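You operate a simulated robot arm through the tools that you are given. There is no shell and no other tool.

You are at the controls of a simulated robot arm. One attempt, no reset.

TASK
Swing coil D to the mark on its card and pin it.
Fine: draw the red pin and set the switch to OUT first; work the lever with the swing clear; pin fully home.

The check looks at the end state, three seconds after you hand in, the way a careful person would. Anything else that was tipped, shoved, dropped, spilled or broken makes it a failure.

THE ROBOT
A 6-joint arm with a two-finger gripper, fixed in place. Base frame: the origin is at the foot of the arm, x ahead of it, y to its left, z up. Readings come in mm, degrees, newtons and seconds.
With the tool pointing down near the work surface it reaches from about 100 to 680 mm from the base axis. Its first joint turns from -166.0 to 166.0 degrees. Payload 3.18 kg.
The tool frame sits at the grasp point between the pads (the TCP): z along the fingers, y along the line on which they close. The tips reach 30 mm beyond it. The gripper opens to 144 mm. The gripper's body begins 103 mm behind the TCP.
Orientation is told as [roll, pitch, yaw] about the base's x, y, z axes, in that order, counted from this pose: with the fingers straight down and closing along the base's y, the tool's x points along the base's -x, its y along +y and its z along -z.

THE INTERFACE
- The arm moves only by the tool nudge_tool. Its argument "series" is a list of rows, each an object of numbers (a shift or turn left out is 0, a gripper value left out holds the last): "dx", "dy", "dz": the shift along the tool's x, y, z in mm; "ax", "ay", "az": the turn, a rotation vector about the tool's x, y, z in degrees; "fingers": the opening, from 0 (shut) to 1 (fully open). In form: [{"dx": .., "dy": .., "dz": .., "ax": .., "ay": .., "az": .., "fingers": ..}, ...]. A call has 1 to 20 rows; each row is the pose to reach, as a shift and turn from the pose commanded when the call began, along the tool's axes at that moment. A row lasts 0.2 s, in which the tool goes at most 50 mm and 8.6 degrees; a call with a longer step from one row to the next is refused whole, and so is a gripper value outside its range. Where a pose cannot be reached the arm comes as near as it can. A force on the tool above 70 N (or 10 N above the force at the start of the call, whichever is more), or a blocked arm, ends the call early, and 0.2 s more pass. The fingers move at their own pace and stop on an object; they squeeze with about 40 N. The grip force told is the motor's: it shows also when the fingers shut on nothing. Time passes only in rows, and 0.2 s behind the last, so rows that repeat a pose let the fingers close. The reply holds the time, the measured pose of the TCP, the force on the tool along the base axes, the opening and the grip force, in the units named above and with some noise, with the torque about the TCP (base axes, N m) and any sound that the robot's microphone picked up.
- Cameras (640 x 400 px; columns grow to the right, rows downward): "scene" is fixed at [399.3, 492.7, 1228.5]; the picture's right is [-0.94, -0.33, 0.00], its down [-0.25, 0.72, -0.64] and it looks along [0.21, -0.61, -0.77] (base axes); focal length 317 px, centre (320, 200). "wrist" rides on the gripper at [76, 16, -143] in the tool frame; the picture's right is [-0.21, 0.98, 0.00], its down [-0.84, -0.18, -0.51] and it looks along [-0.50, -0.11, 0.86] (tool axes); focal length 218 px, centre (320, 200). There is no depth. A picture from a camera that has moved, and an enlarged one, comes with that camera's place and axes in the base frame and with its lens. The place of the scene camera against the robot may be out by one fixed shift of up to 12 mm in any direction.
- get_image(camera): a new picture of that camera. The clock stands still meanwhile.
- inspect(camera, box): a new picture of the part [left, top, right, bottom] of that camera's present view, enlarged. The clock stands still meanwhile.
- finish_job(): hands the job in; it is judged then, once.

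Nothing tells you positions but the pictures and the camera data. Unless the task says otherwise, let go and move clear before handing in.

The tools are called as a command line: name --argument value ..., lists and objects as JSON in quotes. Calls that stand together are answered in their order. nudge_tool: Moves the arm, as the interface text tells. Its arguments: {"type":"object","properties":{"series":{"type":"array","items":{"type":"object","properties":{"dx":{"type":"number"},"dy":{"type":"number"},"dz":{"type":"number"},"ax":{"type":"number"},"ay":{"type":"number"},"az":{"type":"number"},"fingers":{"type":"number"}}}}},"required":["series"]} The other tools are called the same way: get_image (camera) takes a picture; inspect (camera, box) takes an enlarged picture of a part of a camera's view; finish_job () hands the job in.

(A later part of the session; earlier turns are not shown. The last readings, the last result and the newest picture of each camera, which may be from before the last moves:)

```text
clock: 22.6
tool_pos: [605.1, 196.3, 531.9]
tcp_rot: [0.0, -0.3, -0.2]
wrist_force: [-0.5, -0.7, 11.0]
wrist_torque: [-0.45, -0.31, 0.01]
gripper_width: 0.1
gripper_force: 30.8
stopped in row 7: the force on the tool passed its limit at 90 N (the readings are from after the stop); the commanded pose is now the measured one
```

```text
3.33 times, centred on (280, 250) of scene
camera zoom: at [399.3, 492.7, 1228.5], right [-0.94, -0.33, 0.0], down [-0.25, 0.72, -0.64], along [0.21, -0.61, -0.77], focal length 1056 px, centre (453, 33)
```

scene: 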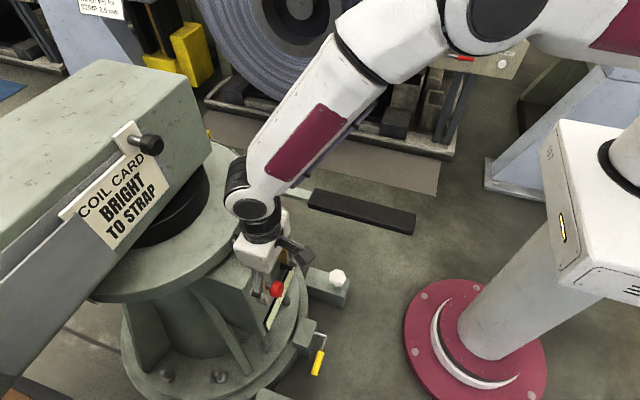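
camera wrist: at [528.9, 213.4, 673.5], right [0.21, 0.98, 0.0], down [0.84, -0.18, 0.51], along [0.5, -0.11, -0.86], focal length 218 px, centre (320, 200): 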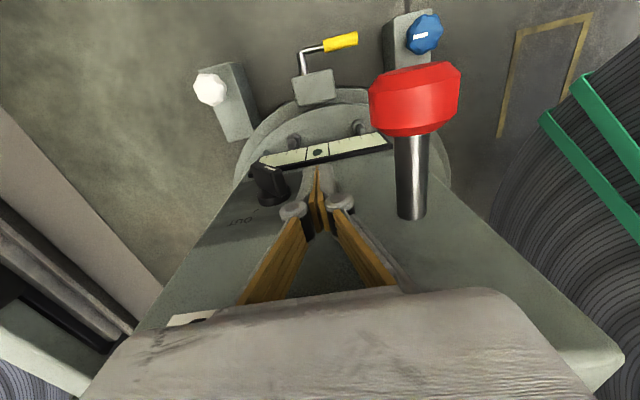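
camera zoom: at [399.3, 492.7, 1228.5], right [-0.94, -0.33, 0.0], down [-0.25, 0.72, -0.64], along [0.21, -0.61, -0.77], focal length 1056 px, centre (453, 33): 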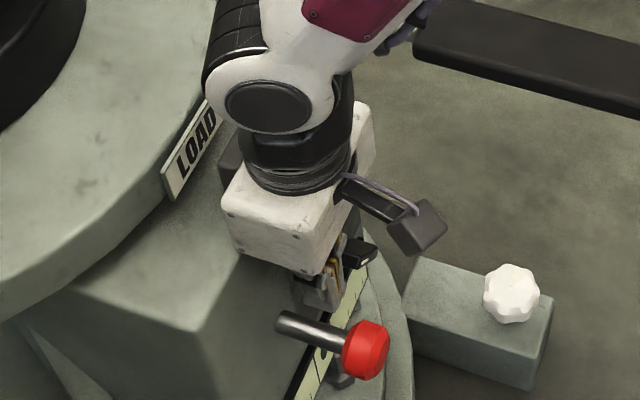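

The gripper body touched the box's top edge, so vertical is too low here. I'll lift, tilt the fingers forward about 22° so the body sits back, and re-approach beside the switch bar.

nudge_tool --series '[{"dz": -15, "dx": 12}, {"dz": -18, "dx": 14, "dy": -3, "ay": -8}, {"dz": -18, "dx": 14, "dy": -4, "ay": -16}, {"dz": -18, "dx": 14, "dy": -4, "ay": -22}, {"dz": -8, "dx": 10, "dy": -4, "ay": -22}]'

get_image --camera "wrist"

inspect --camera "scene" --box '[220, 190, 340, 310]'

```text
clock: 23.8
tool_pos: [588.1, 178.2, 541.1]
tcp_rot: [-0.6, -18.2, -7.4]
wrist_force: [1.6, 0.4, 0.3]
wrist_torque: [-0.05, 0.19, 0.02]
gripper_width: 0.0
gripper_force: 30.4
out of reach, approached as far as the arm can: row 3, 4, 5
```

```text
taken
camera wrist: at [474.8, 212.3, 652.6], right [0.33, 0.94, 0.05], down [0.61, -0.26, 0.75], along [0.72, -0.21, -0.66], focal length 218 px, centre (320, 200)
```

wrist: 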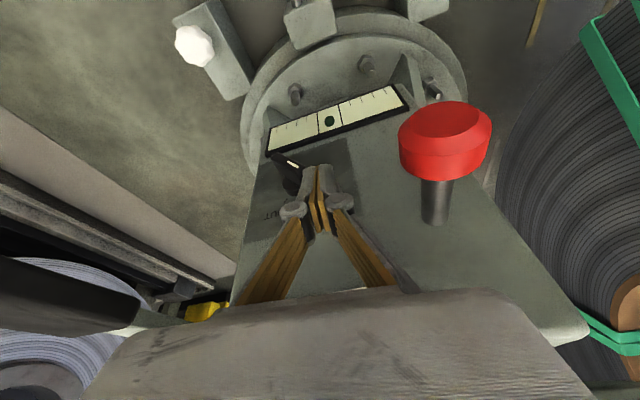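

```text
3.33 times, centred on (280, 250) of scene
camera zoom: at [399.3, 492.7, 1228.5], right [-0.94, -0.33, 0.0], down [-0.25, 0.72, -0.64], along [0.21, -0.61, -0.77], focal length 1056 px, centre (453, 33)
```

zoom: 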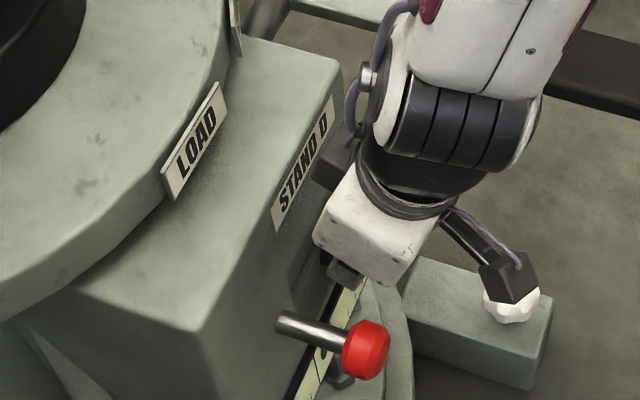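

nudge_tool --series '[{"dx": 0, "dy": 10, "dz": 2}, {"dx": -3, "dy": 12, "dz": 10}]'

inspect --camera "wrist" --box '[240, 90, 400, 230]'

```text
clock: 24.4
tool_pos: [601.0, 193.8, 535.7]
tcp_rot: [-2.5, -19.3, -0.3]
wrist_force: [-0.1, -0.8, -0.6]
wrist_torque: [0.02, 0.04, 0.03]
gripper_width: 0.2
gripper_force: 31.1
```

```text
2.86 times, centred on (320, 160) of wrist
camera zoom: at [482.3, 216.3, 643.4], right [0.21, 0.98, 0.03], down [0.63, -0.16, 0.76], along [0.75, -0.14, -0.64], focal length 624 px, centre (320, 314)
```

zoom: 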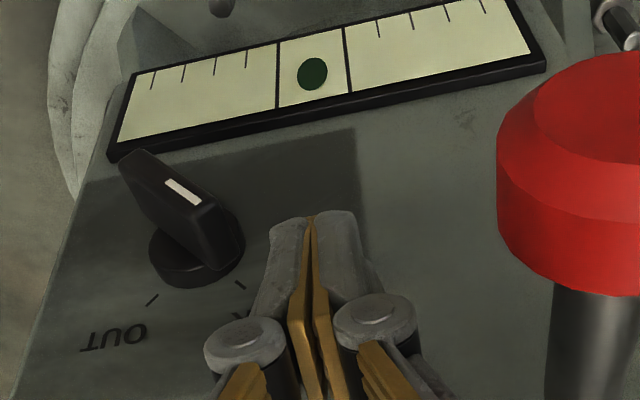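

Clear view: the bar's white mark points at BACK. Now lowering another ~11 mm and then pushing toward −y.

nudge_tool --series '[{"dx": 3, "dy": -2, "dz": 5}, {"dx": 6, "dy": -4, "dz": 10}, {"dx": 6, "dy": -8, "dz": 10}, {"dx": 6, "dy": -13, "dz": 10}, {"dx": 6, "dy": -18, "dz": 10}]'

inspect --camera "wrist" --box '[240, 90, 400, 230]'

```text
clock: 25.6
tool_pos: [598.5, 175.5, 524.8]
tcp_rot: [-2.4, -19.3, -0.2]
wrist_force: [0.3, 0.0, 0.0]
wrist_torque: [-0.02, -0.01, 0.04]
gripper_width: 0.1
gripper_force: 30.6
```

```text
2.86 times, centred on (320, 160) of wrist
camera zoom: at [479.8, 197.4, 632.9], right [0.21, 0.98, 0.03], down [0.63, -0.16, 0.76], along [0.75, -0.14, -0.65], focal length 624 px, centre (320, 314)
```

zoom: 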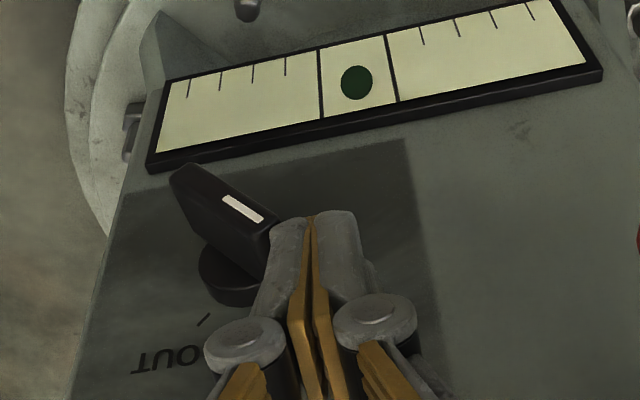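

nudge_tool --series '[{"dy": -4}, {"dy": -8}, {"dy": -12}, {"dy": -16}, {"dy": -20}]'

inspect --camera "wrist" --box '[240, 90, 400, 230]'

```text
clock: 26.5
tool_pos: [598.6, 167.5, 528.3]
tcp_rot: [-1.8, -19.4, 0.1]
wrist_force: [-5.3, 7.7, 11.1]
wrist_torque: [0.11, 0.19, -0.08]
gripper_width: 0.1
gripper_force: 30.7
stopped in row 4: the force on the tool passed its limit at 75 N (the readings are from after the stop); the commanded pose is now the measured one
```

```text
2.86 times, centred on (320, 160) of wrist
camera zoom: at [480.6, 188.4, 637.2], right [0.21, 0.98, 0.04], down [0.63, -0.16, 0.76], along [0.75, -0.13, -0.64], focal length 624 px, centre (320, 314)
```

zoom: 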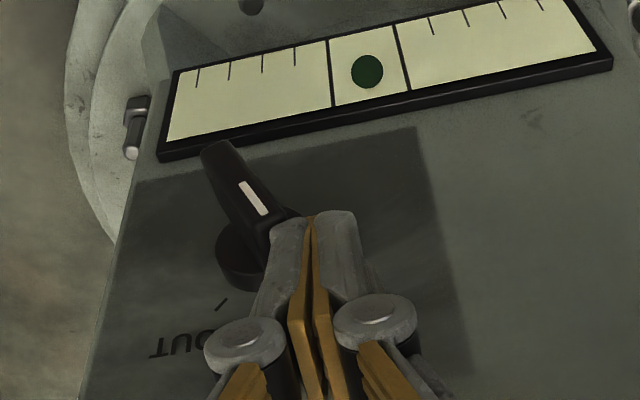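

The switch turned about 20°, but the fingertip seems to be catching the switch's base disc. I'll back off slightly, come 11 mm off the panel, and push again more slowly.

nudge_tool --series '[{"dy": 5}, {"dy": 5, "dx": 11.4, "dz": -0.8}, {"dy": 1, "dx": 11.4, "dz": -0.8}, {"dy": -2, "dx": 11.4, "dz": -0.8}, {"dy": -4, "dx": 11.4, "dz": -0.8}, {"dy": -6, "dx": 11.4, "dz": -0.8}, {"dy": -8, "dx": 11.4, "dz": -0.8}, {"dy": -10, "dx": 11.4, "dz": -0.8}]'

inspect --camera "wrist" --box '[240, 90, 400, 230]'

```text
clock: 28.2
tool_pos: [588.4, 161.3, 527.8]
tcp_rot: [-1.6, -19.4, 0.1]
wrist_force: [-13.2, 7.0, 19.0]
wrist_torque: [-0.03, 0.23, -0.09]
gripper_width: 0.0
gripper_force: 30.5
stopped in row 8: the force on the tool passed its limit at 74 N (the readings are from after the stop); the commanded pose is now the measured one
```

```text
2.86 times, centred on (320, 160) of wrist
camera zoom: at [469.7, 181.6, 636.9], right [0.2, 0.98, 0.04], down [0.62, -0.16, 0.76], along [0.75, -0.13, -0.64], focal length 624 px, centre (320, 314)
```

zoom: 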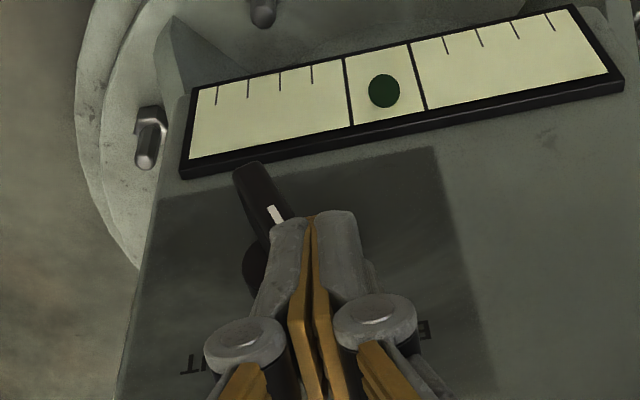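

It turned further; continuing in small steps.

nudge_tool --series '[{"dy": -1}, {"dy": -3}, {"dy": -5}, {"dy": -7}, {"dy": -9}, {"dy": -11}]'

inspect --camera "wrist" --box '[240, 90, 400, 230]'

```text
clock: 29.5
tool_pos: [589.3, 154.0, 530.7]
tcp_rot: [-1.5, -19.6, 0.0]
wrist_force: [-13.2, 0.9, 20.6]
wrist_torque: [-0.15, 0.28, 0.06]
gripper_width: 0.1
gripper_force: 30.3
stopped in row 6: the force on the tool passed its limit at 71 N (the readings are from after the stop); the commanded pose is now the measured one
```

```text
2.86 times, centred on (320, 160) of wrist
camera zoom: at [470.2, 173.1, 638.7], right [0.2, 0.98, 0.05], down [0.62, -0.17, 0.76], along [0.75, -0.13, -0.64], focal length 624 px, centre (320, 314)
```

zoom: 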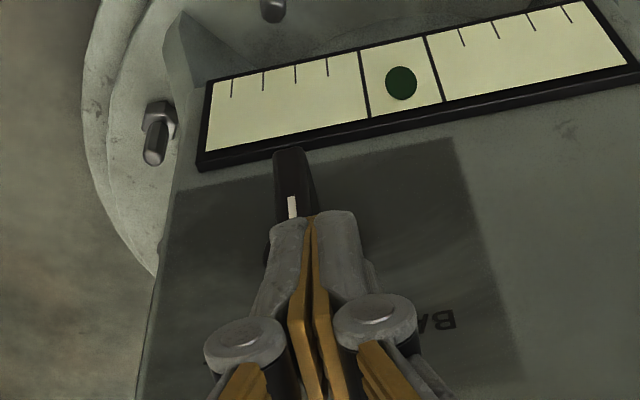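

nudge_tool --series '[{"dy": 3}, {"dy": 3, "dx": 1.6, "dz": 4.7}, {"dy": -1, "dx": 1.6, "dz": 4.7}, {"dy": -3, "dx": 1.6, "dz": 4.7}, {"dy": -5, "dx": 1.6, "dz": 4.7}, {"dy": -7, "dx": 1.6, "dz": 4.7}, {"dy": -9, "dx": 1.6, "dz": 4.7}, {"dy": -11, "dx": 1.6, "dz": 4.7}, {"dy": -13, "dx": 1.6, "dz": 4.7}]'

inspect --camera "wrist" --box '[240, 90, 400, 230]'

```text
clock: 30.1
tool_pos: [591.2, 160.0, 530.0]
tcp_rot: [-1.3, -19.6, 0.3]
wrist_force: [-14.8, 6.6, 21.6]
wrist_torque: [-0.03, 0.31, -0.11]
gripper_width: 0.2
gripper_force: 31.0
stopped in row 3: the force on the tool passed its limit at 79 N (the readings are from after the stop); the commanded pose is now the measured one
```

```text
2.86 times, centred on (320, 160) of wrist
camera zoom: at [470.4, 178.6, 637.6], right [0.2, 0.98, 0.05], down [0.62, -0.17, 0.76], along [0.76, -0.12, -0.64], focal length 624 px, centre (320, 314)
```

zoom: 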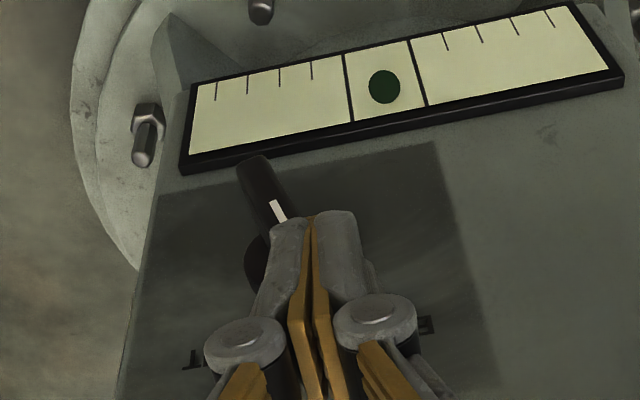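

The switch is sprung over-centre, and my finger rides up on the bar's end. I'll back off, go about 17 mm deeper so the finger's flank contacts the bar, and then push through past the centre.

nudge_tool --series '[{"dy": 12, "dx": -1, "dz": -3}, {"dy": 26, "dx": 0, "dz": 0}, {"dy": 26, "dx": 5, "dz": 8}, {"dy": 26, "dx": 9.4, "dz": 14.7}]'

get_image --camera "wrist"

inspect --camera "wrist" --box '[220, 90, 380, 230]'

inspect --camera "scene" --box '[220, 190, 340, 310]'

```text
clock: 31.1
tool_pos: [586.4, 184.4, 510.8]
tcp_rot: [-1.4, -19.6, 0.2]
wrist_force: [0.0, -0.9, -0.8]
wrist_torque: [0.02, 0.02, 0.01]
gripper_width: 0.0
gripper_force: 31.1
```

```text
taken
camera wrist: at [467.7, 203.1, 618.9], right [0.2, 0.98, 0.05], down [0.62, -0.16, 0.76], along [0.76, -0.12, -0.64], focal length 218 px, centre (320, 200)
```

wrist: 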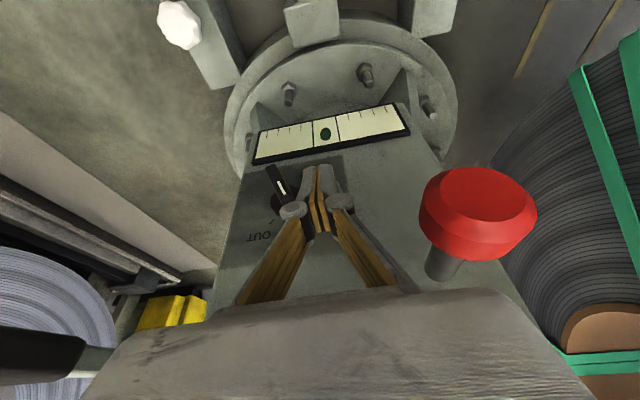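

```text
2.86 times, centred on (300, 160) of wrist
camera zoom: at [467.7, 203.1, 618.9], right [0.2, 0.98, 0.05], down [0.62, -0.16, 0.76], along [0.76, -0.12, -0.64], focal length 624 px, centre (377, 314)
```

zoom: 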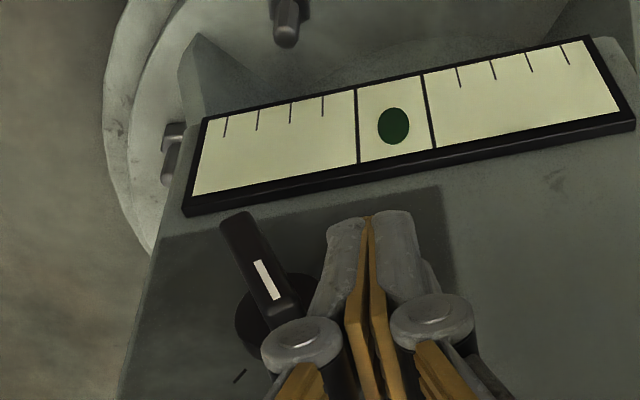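

```text
3.33 times, centred on (280, 250) of scene
camera zoom: at [399.3, 492.7, 1228.5], right [-0.94, -0.33, 0.0], down [-0.25, 0.72, -0.64], along [0.21, -0.61, -0.77], focal length 1056 px, centre (453, 33)
```

zoom: 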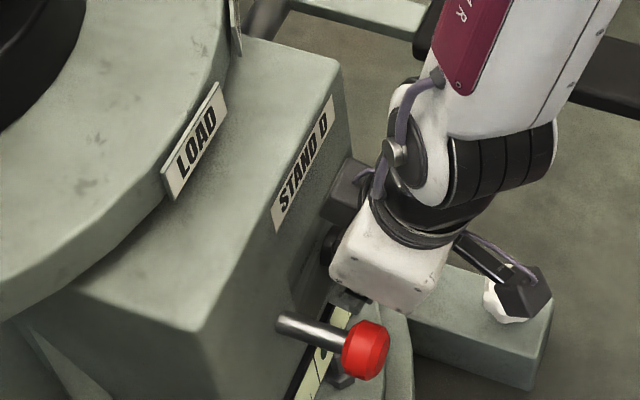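

nudge_tool --series '[{"dy": -5}, {"dy": -8}, {"dy": -11}, {"dy": -14}, {"dy": -16}, {"dy": -18}, {"dy": -20}]'

inspect --camera "wrist" --box '[220, 90, 380, 230]'

```text
clock: 32.7
tool_pos: [587.3, 164.0, 511.2]
tcp_rot: [-1.5, -19.6, 0.2]
wrist_force: [0.5, 1.3, 1.4]
wrist_torque: [-0.04, 0.0, 0.04]
gripper_width: 0.0
gripper_force: 30.4
```

```text
2.86 times, centred on (300, 160) of wrist
camera zoom: at [468.0, 183.3, 618.7], right [0.2, 0.98, 0.05], down [0.62, -0.17, 0.76], along [0.76, -0.12, -0.64], focal length 624 px, centre (377, 314)
```

zoom: 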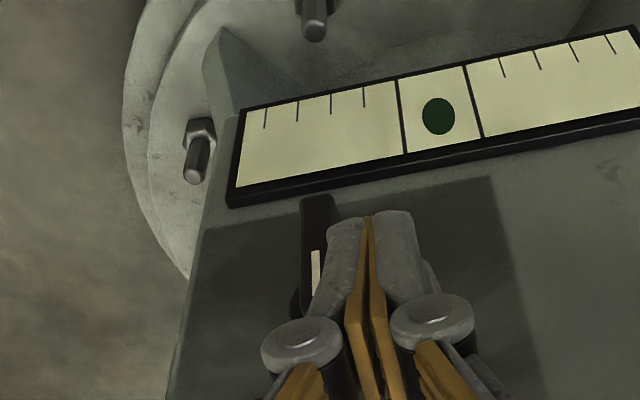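

Now it turns with almost no force and is at the vertical. Raising slightly and continuing to push through to OUT.

nudge_tool --series '[{"dy": -3, "dx": -1, "dz": -3}, {"dy": -5, "dx": -2, "dz": -6}, {"dy": -7, "dx": -2.5, "dz": -8}, {"dy": -9, "dx": -3, "dz": -10}, {"dy": -11, "dx": -3.5, "dz": -11}]'

inspect --camera "wrist" --box '[220, 90, 380, 230]'

```text
clock: 33.9
tool_pos: [586.4, 152.4, 523.1]
tcp_rot: [-1.5, -19.6, 0.3]
wrist_force: [-0.6, 1.0, -0.3]
wrist_torque: [0.0, 0.03, 0.02]
gripper_width: 0.0
gripper_force: 30.3
```

```text
2.86 times, centred on (300, 160) of wrist
camera zoom: at [466.9, 172.2, 630.9], right [0.2, 0.98, 0.05], down [0.62, -0.17, 0.76], along [0.76, -0.12, -0.64], focal length 624 px, centre (377, 314)
```

zoom: 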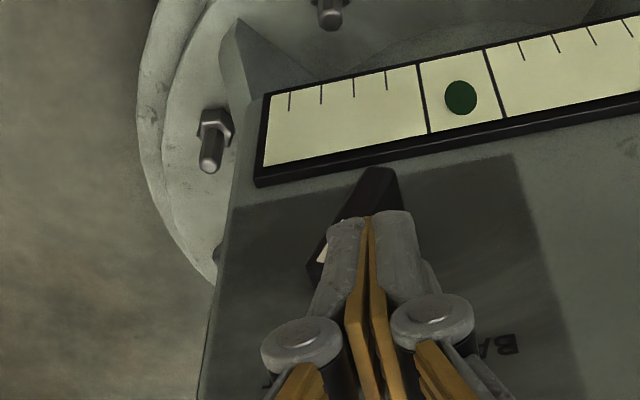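

nudge_tool --series '[{"dy": -2, "dx": -0.5, "dz": -1.5}, {"dy": -4, "dx": -1, "dz": -3}, {"dy": -6, "dx": -1, "dz": -3}, {"dy": -8, "dx": -1, "dz": -3}]'

inspect --camera "wrist" --box '[220, 90, 380, 230]'

```text
clock: 34.9
tool_pos: [586.2, 144.6, 526.4]
tcp_rot: [-1.4, -19.5, 0.1]
wrist_force: [0.1, 0.1, 0.3]
wrist_torque: [0.01, 0.0, 0.0]
gripper_width: 0.1
gripper_force: 30.1
```

```text
2.86 times, centred on (300, 160) of wrist
camera zoom: at [466.9, 164.1, 634.1], right [0.2, 0.98, 0.05], down [0.62, -0.17, 0.76], along [0.76, -0.12, -0.64], focal length 624 px, centre (377, 314)
```

zoom: 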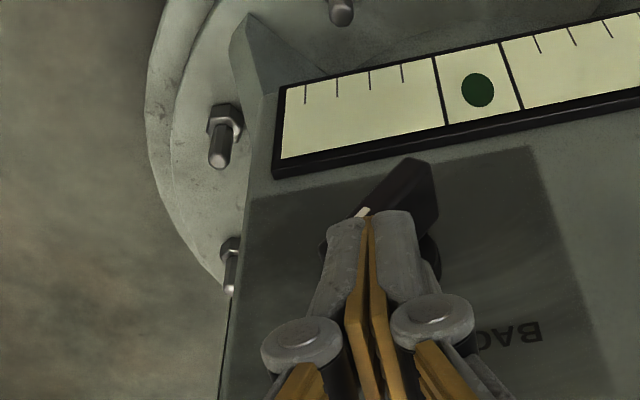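

It looks to have reached OUT. Raising straight up to look.

nudge_tool --series '[{"dz": -15, "dy": 2}, {"dz": -40, "dy": 4}, {"dz": -75, "dy": 4}, {"dz": -110, "dy": 4}]'

inspect --camera "wrist" --box '[220, 70, 440, 230]'

get_image --camera "scene"

```text
clock: 35.9
tool_pos: [550.2, 151.4, 630.4]
tcp_rot: [-1.4, -19.6, 0.2]
wrist_force: [0.5, 0.0, -0.3]
wrist_torque: [0.01, -0.01, 0.01]
gripper_width: 0.0
gripper_force: 30.0
```

```text
2.50 times, centred on (330, 150) of wrist
camera zoom: at [431.3, 170.7, 737.7], right [0.2, 0.98, 0.05], down [0.62, -0.17, 0.76], along [0.76, -0.12, -0.64], focal length 546 px, centre (295, 325)
```

zoom: 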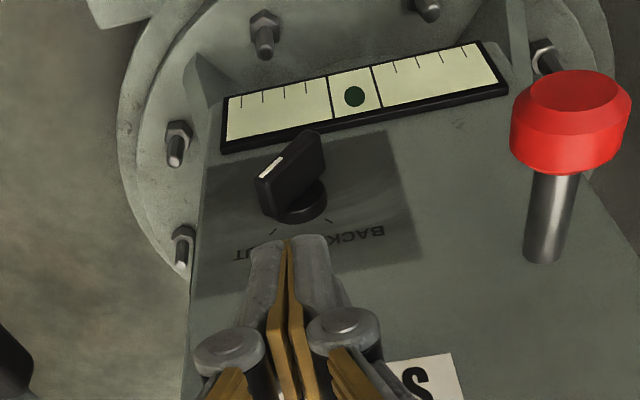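

```text
taken
```

scene: 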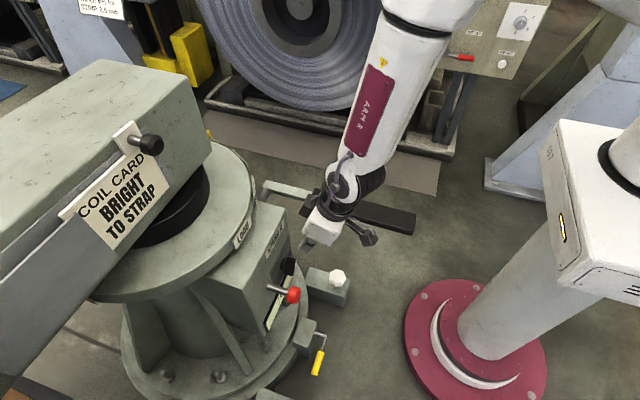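

The switch now points at OUT and the pin is drawn. Next I'll straighten the tool and go above the black lever grip (y≈5, z≈600) to get a better fix on it.

nudge_tool --series '[{"dx": 14, "dy": -16, "dz": -30, "ay": 4}, {"dx": 30, "dy": -34, "dz": -60, "ay": 8, "ax": -0.7}, {"dx": 48, "dy": -54, "dz": -92, "ay": 12, "ax": -1}, {"dx": 66, "dy": -74, "dz": -124, "ay": 16, "ax": -1.4}, {"dx": 82, "dy": -94, "dz": -156, "ay": 19.6, "ax": -1.4}]'

get_image --camera "wrist"

get_image --camera "scene"

```text
clock: 37.3
tool_pos: [427.4, 35.1, 752.8]
tcp_rot: [-5.4, -1.6, 3.6]
wrist_force: [0.1, 0.1, -0.1]
wrist_torque: [0.03, 0.04, -0.03]
gripper_width: 0.0
gripper_force: 30.9
stopped in row 5: the arm was blocked; the commanded pose is now the measured one
```

```text
taken
camera wrist: at [345.5, 59.6, 890.7], right [0.15, 0.98, -0.09], down [0.84, -0.08, 0.54], along [0.53, -0.15, -0.83], focal length 218 px, centre (320, 200)
```

wrist: 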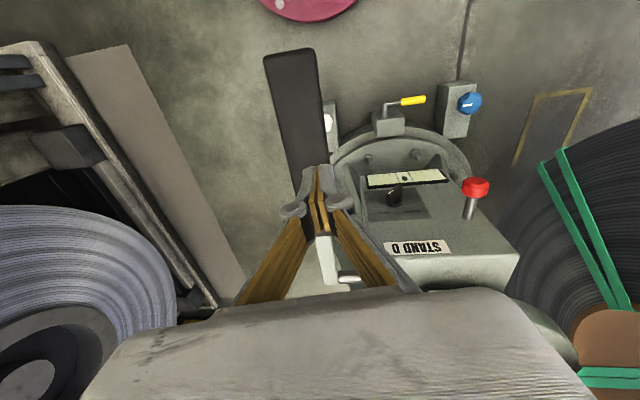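

```text
taken
```

scene: 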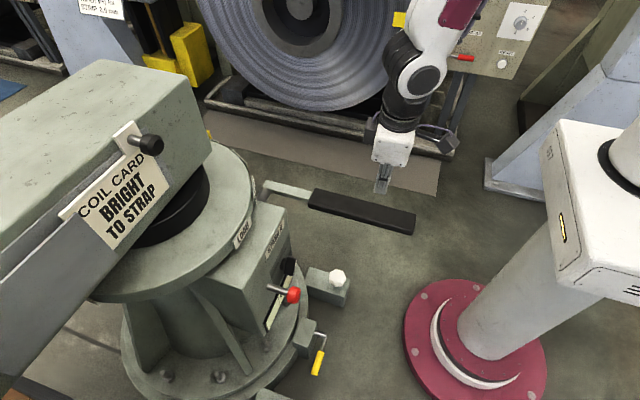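

The arm reports blocked with no contact force, probably a joint limit on that path. The lever tip re-checks at about (331,3), top z≈597. I'll level the tool and come down in small steps with fingers opened.

nudge_tool --series '[{"dx": 5, "dy": -8, "dz": 12, "ax": -1.4, "ay": 0.4, "az": 0.9, "fingers": 0.75}, {"dx": 10, "dy": -16, "dz": 25, "ax": -2.7, "ay": 0.8, "az": 1.8, "fingers": 0.75}, {"dx": 15, "dy": -24, "dz": 38, "ax": -4, "ay": 1.2, "az": 2.7, "fingers": 0.75}, {"dx": 20, "dy": -32, "dz": 50, "ax": -5.4, "ay": 1.6, "az": 3.6, "fingers": 0.75}]'

get_image --camera "wrist"

get_image --camera "scene"

```text
clock: 38.3
tool_pos: [411.4, -3.8, 705.5]
tcp_rot: [0.0, -0.2, 0.0]
wrist_force: [-0.8, -0.4, 0.4]
wrist_torque: [0.03, 0.02, 0.0]
gripper_width: 108.0
gripper_force: 0.0
```

```text
taken
camera wrist: at [333.9, 13.4, 847.0], right [0.21, 0.98, 0.0], down [0.84, -0.18, 0.51], along [0.5, -0.11, -0.86], focal length 218 px, centre (320, 200)
```

wrist: 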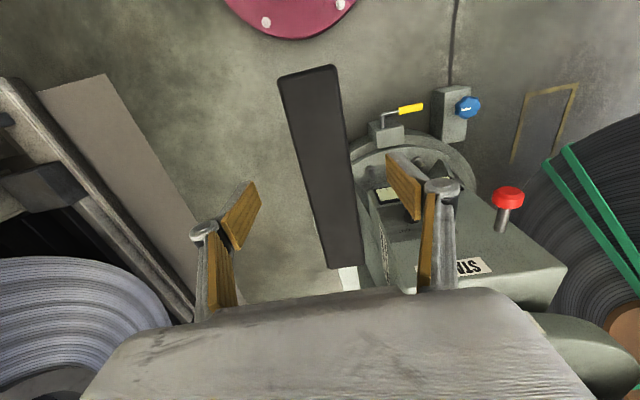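

```text
taken
```

scene: 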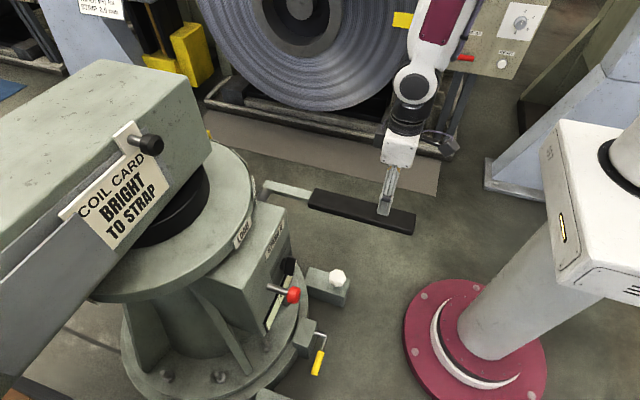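

The lever grip is about 60 mm wide, centred near y≈0 at x≈365. Descending to straddle it near the tip.

nudge_tool --series '[{"dx": 20, "dy": 3, "dz": 20}, {"dx": 46, "dy": 4, "dz": 45}, {"dx": 46, "dy": 4, "dz": 75}, {"dx": 46, "dy": 4, "dz": 100}, {"dx": 46, "dy": 4, "dz": 117}]'

get_image --camera "wrist"

inspect --camera "scene" --box '[300, 140, 460, 260]'

```text
clock: 39.5
tool_pos: [366.0, 2.9, 588.4]
tcp_rot: [-0.1, -0.1, 0.0]
wrist_force: [0.9, 0.5, 0.2]
wrist_torque: [-0.02, 0.02, 0.0]
gripper_width: 108.2
gripper_force: 0.0
```

```text
taken
camera wrist: at [289.0, 18.4, 730.7], right [0.21, 0.98, 0.0], down [0.84, -0.18, 0.51], along [0.5, -0.11, -0.86], focal length 218 px, centre (320, 200)
```

wrist: 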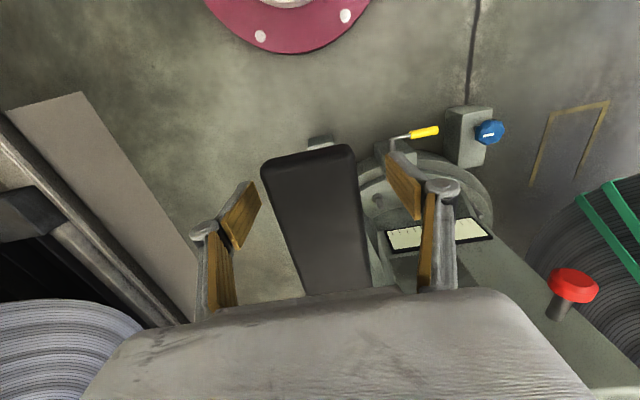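

```text
3.33 times, centred on (380, 200) of scene
camera zoom: at [399.3, 492.7, 1228.5], right [-0.94, -0.33, 0.0], down [-0.25, 0.72, -0.64], along [0.21, -0.61, -0.77], focal length 1056 px, centre (120, 200)
```

zoom: 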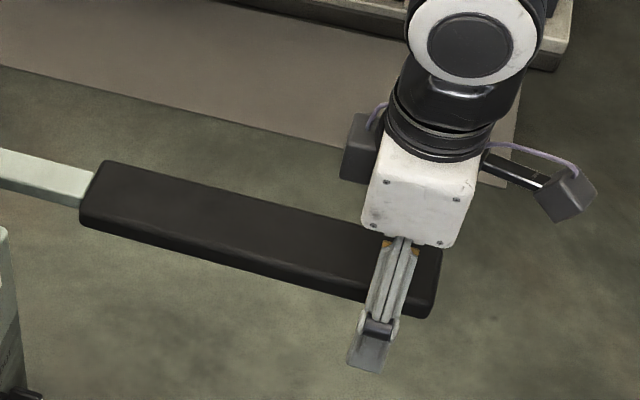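

nudge_tool --series '[{"dy": -3, "fingers": 0.55}, {"dy": -3, "fingers": 0.3}, {"dy": -3, "fingers": 0.3}]'

get_image --camera "wrist"

```text
clock: 40.3
tool_pos: [364.9, 0.6, 588.7]
tcp_rot: [0.0, -0.1, 0.1]
wrist_force: [1.1, 30.0, 0.2]
wrist_torque: [0.03, 0.1, -0.59]
gripper_width: 57.5
gripper_force: 45.6
```

```text
taken
camera wrist: at [288.6, 16.1, 730.6], right [0.21, 0.98, 0.0], down [0.84, -0.18, 0.51], along [0.5, -0.11, -0.86], focal length 218 px, centre (320, 200)
```

wrist: 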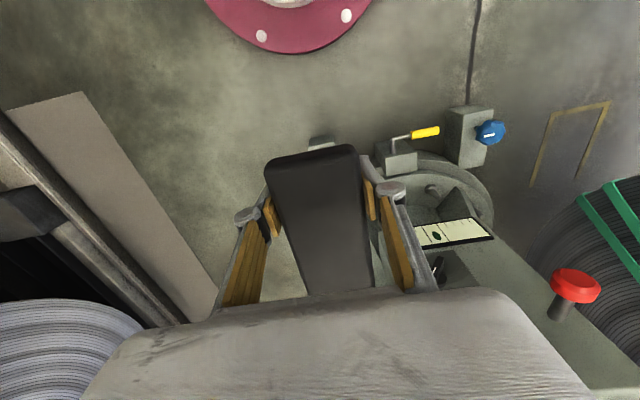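

nudge_tool --series '[{"dy": 2.5}, {"dy": 2.5}]'

nudge_tool --series '[{"dz": 5}, {"dz": 10}, {"dz": 15}]'

get_image --camera "scene"

```text
clock: 40.9
tool_pos: [365.2, 0.9, 589.2]
tcp_rot: [0.0, -0.1, -0.2]
wrist_force: [1.5, -30.3, -0.2]
wrist_torque: [-0.05, 0.02, 1.85]
gripper_width: 57.5
gripper_force: 44.9
```

```text
clock: 41.7
tool_pos: [366.2, -0.2, 574.8]
tcp_rot: [0.1, -0.2, -0.2]
wrist_force: [6.3, -53.0, 2.5]
wrist_torque: [0.25, -0.51, 1.07]
gripper_width: 58.0
gripper_force: 44.9
```

```text
taken
```

scene: 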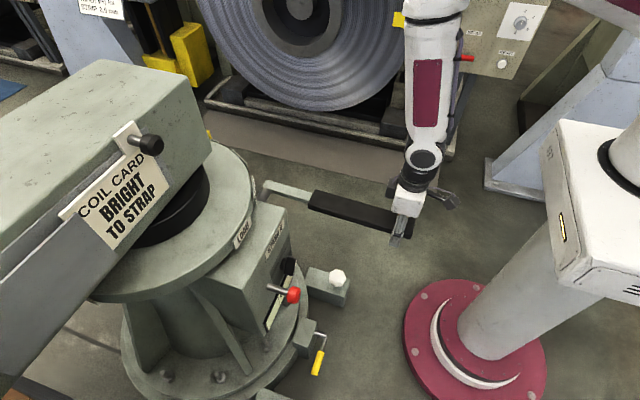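

The lever moves down freely. I'll correct the sideways offset (−2 mm) and continue the down-stroke along the arc, watching for rotation.

nudge_tool --series '[{"dy": -2}, {"dy": -2}]'

nudge_tool --series '[{"dz": 8}, {"dz": 16, "dx": -0.5}, {"dz": 24, "dx": -1.5}, {"dz": 32, "dx": -2.5}, {"dz": 40, "dx": -4}]'

get_image --camera "scene"

```text
clock: 42.3
tool_pos: [366.4, 0.4, 574.7]
tcp_rot: [0.0, -0.3, 0.0]
wrist_force: [11.8, -4.8, 1.1]
wrist_torque: [0.21, 0.28, -0.82]
gripper_width: 57.6
gripper_force: 45.3
```

```text
clock: 43.5
tool_pos: [370.6, 0.4, 532.8]
tcp_rot: [0.0, -0.1, 0.2]
wrist_force: [13.6, 32.4, 6.2]
wrist_torque: [0.07, -0.47, -0.36]
gripper_width: 57.7
gripper_force: 45.2
```

```text
taken
```

scene: 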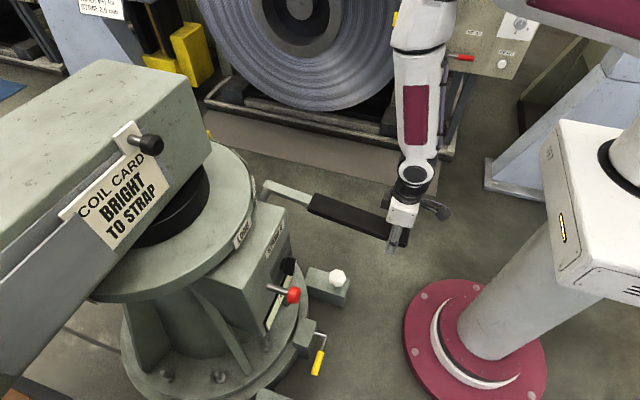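

nudge_tool --series '[{"dz": 12, "dx": -1.5, "dy": 1}, {"dz": 25, "dx": -4, "dy": 1}, {"dz": 37, "dx": -7, "dy": 1}, {"dz": 50, "dx": -11, "dy": 1}]'

get_image --camera "scene"

```text
clock: 44.5
tool_pos: [381.0, 0.0, 483.6]
tcp_rot: [0.0, -0.3, -0.1]
wrist_force: [17.6, 5.0, 12.0]
wrist_torque: [-0.03, -0.6, -0.24]
gripper_width: 57.3
gripper_force: 45.2
```

```text
taken
```

scene: 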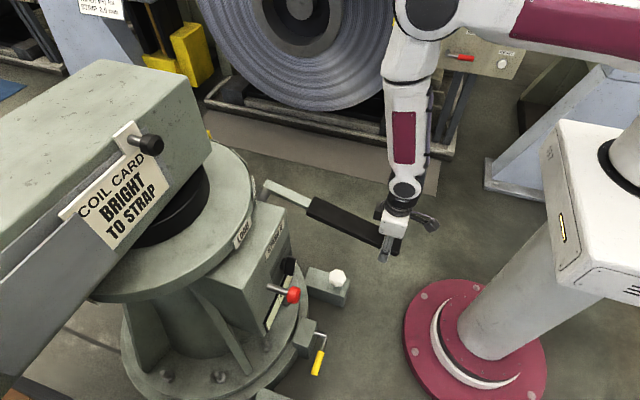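

nudge_tool --series '[{"dz": 11, "dx": -4}, {"dz": 22, "dx": -8}, {"dz": 33, "dx": -12.5}, {"dz": 44, "dx": -17}]'

inspect --camera "scene" --box '[120, 120, 300, 260]'

```text
clock: 45.5
tool_pos: [393.1, -1.0, 439.7]
tcp_rot: [0.0, 0.3, -0.1]
wrist_force: [1.7, -1.7, 16.4]
wrist_torque: [0.24, -0.27, 0.02]
gripper_width: 58.4
gripper_force: 44.8
```

```text
2.86 times, centred on (210, 190) of scene
camera zoom: at [399.3, 492.7, 1228.5], right [-0.94, -0.33, 0.0], down [-0.25, 0.72, -0.64], along [0.21, -0.61, -0.77], focal length 905 px, centre (634, 229)
```

zoom: 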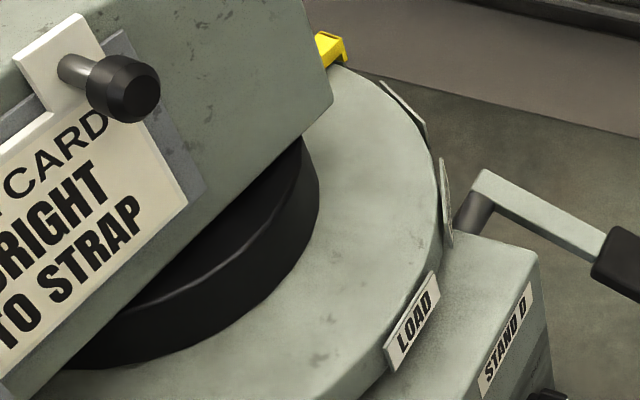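

No rotation on the down-stroke. Now the up-stroke along the same arc.

nudge_tool --series '[{"dz": -14, "dx": 4}, {"dz": -28, "dx": 8}, {"dz": -42, "dx": 12}, {"dz": -56, "dx": 15.5}, {"dz": -70, "dx": 18.5}, {"dz": -84, "dx": 21}, {"dz": -98, "dx": 23.5}]'

inspect --camera "scene" --box '[120, 120, 300, 260]'

```text
clock: 47.1
tool_pos: [369.3, -0.1, 539.2]
tcp_rot: [-0.1, 0.6, -0.1]
wrist_force: [-30.1, -10.6, -4.9]
wrist_torque: [0.14, 0.51, 0.07]
gripper_width: 57.1
gripper_force: 45.5
```

```text
2.86 times, centred on (210, 190) of scene
camera zoom: at [399.3, 492.7, 1228.5], right [-0.94, -0.33, 0.0], down [-0.25, 0.72, -0.64], along [0.21, -0.61, -0.77], focal length 905 px, centre (634, 229)
```

zoom: 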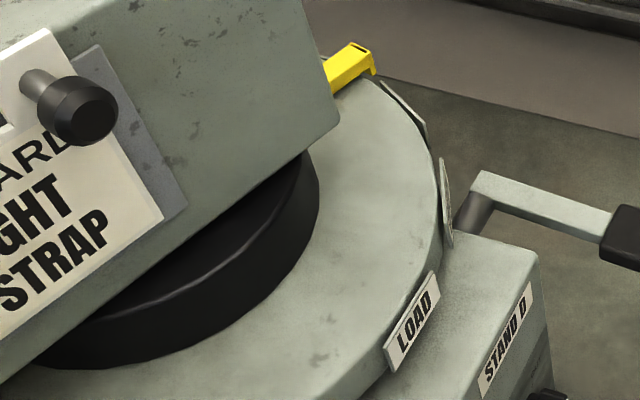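

The head beam turns on the up-stroke while the plates stay fixed. Its yellow pointer moved from about 265° to 256°, heading for STRAP at about 240°. I'll continue the up-stroke in short steps and track the pointer.

nudge_tool --series '[{"dz": -12, "dx": 2.5}, {"dz": -24, "dx": 4}, {"dz": -36, "dx": 5}, {"dz": -48, "dx": 5.5}]'

get_image --camera "scene"

inspect --camera "scene" --box '[120, 120, 300, 260]'

```text
clock: 48.1
tool_pos: [373.1, 0.2, 587.5]
tcp_rot: [0.0, -0.4, -0.1]
wrist_force: [-3.9, -20.2, -18.2]
wrist_torque: [0.12, -0.13, 0.28]
gripper_width: 58.1
gripper_force: 39.4
```

```text
taken
```

scene: 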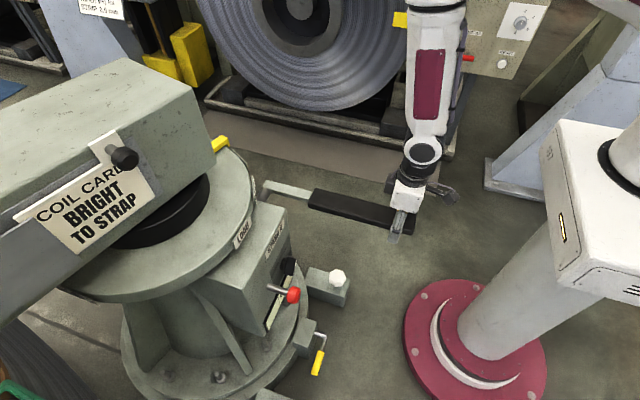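

```text
2.86 times, centred on (210, 190) of scene
camera zoom: at [399.3, 492.7, 1228.5], right [-0.94, -0.33, 0.0], down [-0.25, 0.72, -0.64], along [0.21, -0.61, -0.77], focal length 905 px, centre (634, 229)
```

zoom: 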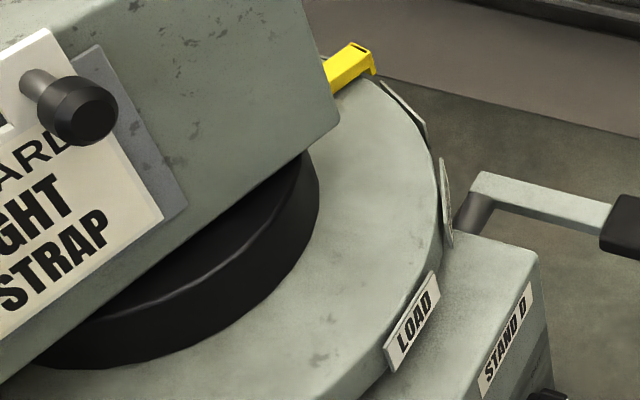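

get_image --camera "wrist"

inspect --camera "scene" --box '[300, 140, 460, 260]'

```text
taken
camera wrist: at [294.3, 16.3, 728.6], right [0.21, 0.98, 0.0], down [0.84, -0.18, 0.51], along [0.5, -0.11, -0.86], focal length 218 px, centre (320, 200)
```

wrist: 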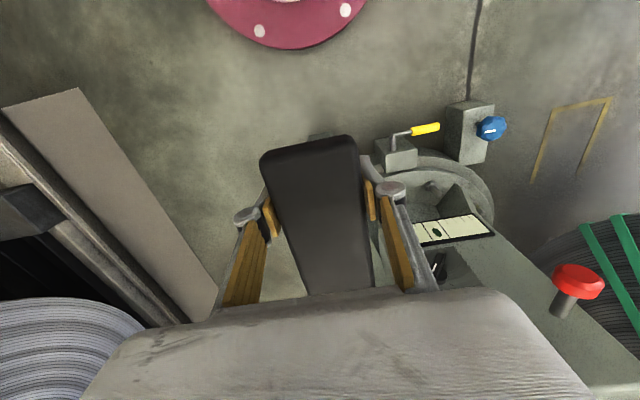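

```text
3.33 times, centred on (380, 200) of scene
camera zoom: at [399.3, 492.7, 1228.5], right [-0.94, -0.33, 0.0], down [-0.25, 0.72, -0.64], along [0.21, -0.61, -0.77], focal length 1056 px, centre (120, 200)
```

zoom: 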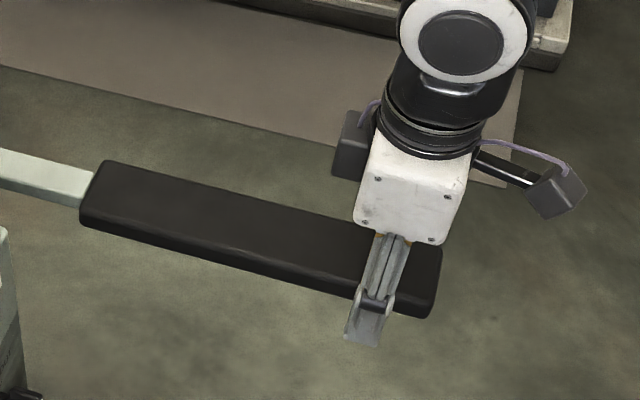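

The lever is back at its rest (horizontal) and that stroke advanced the head by about 9°. The pointer needs roughly 14° more. I'll do a second down-stroke.

nudge_tool --series '[{"dy": -0.7, "dz": 14, "dx": -0.3}, {"dy": -0.7, "dz": 28, "dx": -1.1}, {"dy": -0.7, "dz": 42, "dx": -2.5}, {"dy": -0.7, "dz": 56, "dx": -4.5}, {"dy": -0.7, "dz": 70, "dx": -7}, {"dy": -0.7, "dz": 84, "dx": -10.2}, {"dy": -0.7, "dz": 98, "dx": -14}, {"dy": -0.7, "dz": 112, "dx": -18.5}, {"dy": -0.7, "dz": 126, "dx": -23.5}, {"dy": -0.7, "dz": 140, "dx": -29}]'

inspect --camera "scene" --box '[120, 120, 300, 260]'

inspect --camera "scene" --box '[240, 120, 480, 280]'

```text
clock: 50.3
tool_pos: [399.4, 0.3, 449.5]
tcp_rot: [0.1, -0.1, 0.2]
wrist_force: [-2.5, 8.4, 14.0]
wrist_torque: [-0.06, 0.15, -0.32]
gripper_width: 57.6
gripper_force: 45.1
stopped in row 10: the force on the tool passed its limit at 88 N (the readings are from after the stop); the commanded pose is now the measured one
```

```text
2.86 times, centred on (210, 190) of scene
camera zoom: at [399.3, 492.7, 1228.5], right [-0.94, -0.33, 0.0], down [-0.25, 0.72, -0.64], along [0.21, -0.61, -0.77], focal length 905 px, centre (634, 229)
```

zoom: 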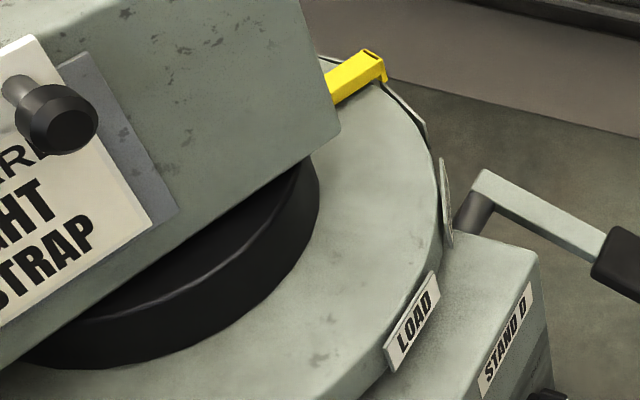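

```text
2.50 times, centred on (360, 200) of scene
camera zoom: at [399.3, 492.7, 1228.5], right [-0.94, -0.33, 0.0], down [-0.25, 0.72, -0.64], along [0.21, -0.61, -0.77], focal length 792 px, centre (220, 200)
```

zoom: 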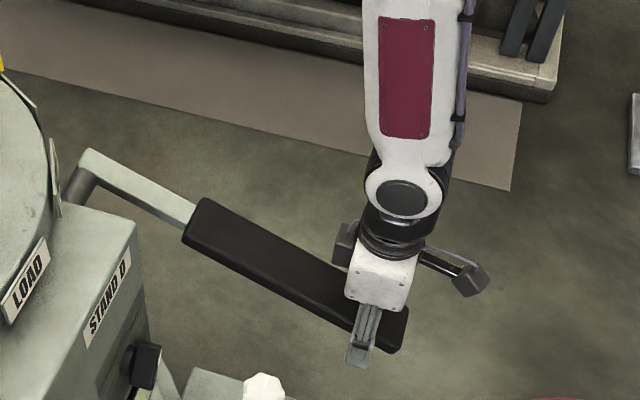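

The pointer has moved a bit further; the lower stop was met. I'll wait in place to see whether the head is still swinging.

nudge_tool --series '[{"dz": -2}, {"dz": -2}, {"dz": -2}, {"dz": -2}, {"dz": -2}]'

inspect --camera "scene" --box '[120, 120, 300, 260]'

```text
clock: 51.5
tool_pos: [397.5, -0.4, 451.4]
tcp_rot: [0.0, 0.0, 0.0]
wrist_force: [-10.9, 1.8, 0.0]
wrist_torque: [-0.02, -0.06, 0.12]
gripper_width: 57.5
gripper_force: 45.0
```

```text
2.86 times, centred on (210, 190) of scene
camera zoom: at [399.3, 492.7, 1228.5], right [-0.94, -0.33, 0.0], down [-0.25, 0.72, -0.64], along [0.21, -0.61, -0.77], focal length 905 px, centre (634, 229)
```

zoom: 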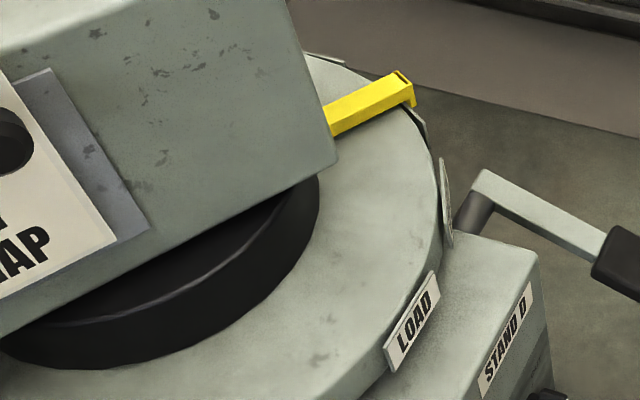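

The head swings with a lag and is still moving toward STRAP. Waiting and watching.

nudge_tool --series '[{"dz": 0}, {"dz": 0}]'

inspect --camera "scene" --box '[120, 120, 300, 260]'

```text
clock: 52.1
tool_pos: [398.2, 0.2, 450.4]
tcp_rot: [0.1, 0.0, 0.0]
wrist_force: [-13.1, -0.1, -1.6]
wrist_torque: [-0.04, -0.04, -0.04]
gripper_width: 57.2
gripper_force: 44.6
```

```text
2.86 times, centred on (210, 190) of scene
camera zoom: at [399.3, 492.7, 1228.5], right [-0.94, -0.33, 0.0], down [-0.25, 0.72, -0.64], along [0.21, -0.61, -0.77], focal length 905 px, centre (634, 229)
```

zoom: 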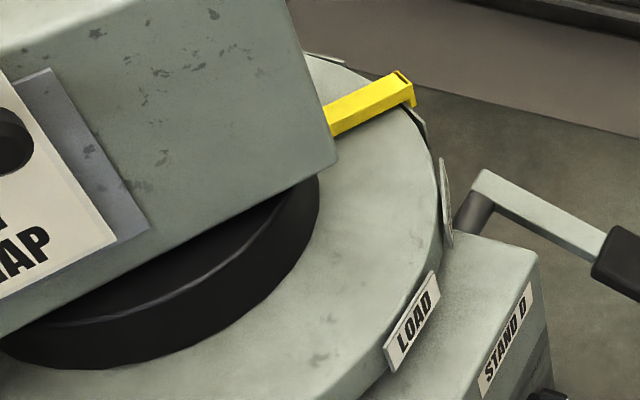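

The head has stopped with the pointer at or very near STRAP. I'll return the lever gently to its rest, checking that nothing further turns.

nudge_tool --series '[{"dz": -14, "dx": 6}, {"dz": -28, "dx": 11.5}, {"dz": -42, "dx": 16}, {"dz": -56, "dx": 20}]'

inspect --camera "scene" --box '[120, 120, 300, 260]'

```text
clock: 53.1
tool_pos: [379.8, 1.0, 506.5]
tcp_rot: [0.0, -0.3, 0.1]
wrist_force: [-4.8, 13.5, -0.4]
wrist_torque: [-0.09, 0.65, -0.31]
gripper_width: 57.3
gripper_force: 45.1
```

```text
2.86 times, centred on (210, 190) of scene
camera zoom: at [399.3, 492.7, 1228.5], right [-0.94, -0.33, 0.0], down [-0.25, 0.72, -0.64], along [0.21, -0.61, -0.77], focal length 905 px, centre (634, 229)
```

zoom: 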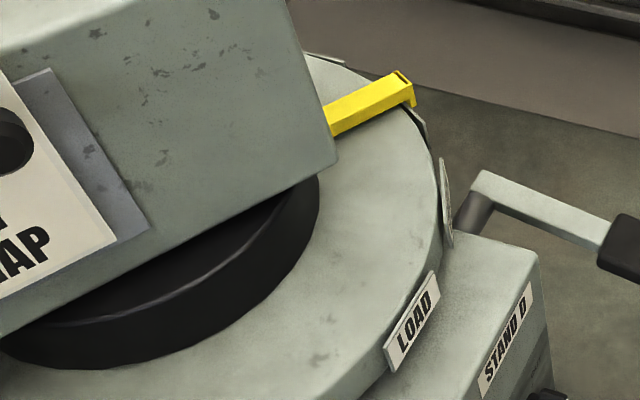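

nudge_tool --series '[{"dz": -14, "dx": 2.5}, {"dz": -28, "dx": 4.5}, {"dz": -42, "dx": 6}, {"dz": -56, "dx": 6.8}, {"dz": -68, "dx": 7}, {"dz": -76, "dx": 7}]'

get_image --camera "scene"

inspect --camera "scene" --box '[120, 120, 300, 260]'

```text
clock: 54.5
tool_pos: [368.6, 0.0, 582.9]
tcp_rot: [0.1, 0.0, -0.1]
wrist_force: [-14.6, 3.2, -1.0]
wrist_torque: [0.06, 0.52, -0.35]
gripper_width: 57.5
gripper_force: 45.8
```

```text
taken
```

scene: 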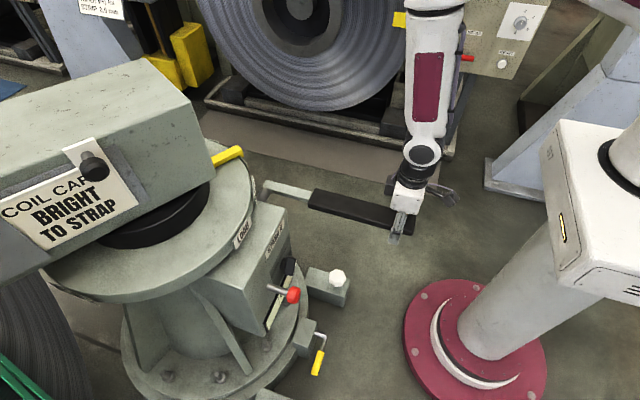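

```text
2.86 times, centred on (210, 190) of scene
camera zoom: at [399.3, 492.7, 1228.5], right [-0.94, -0.33, 0.0], down [-0.25, 0.72, -0.64], along [0.21, -0.61, -0.77], focal length 905 px, centre (634, 229)
```

zoom: 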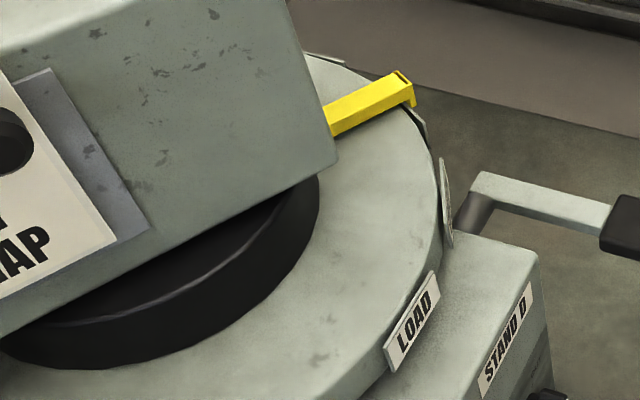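

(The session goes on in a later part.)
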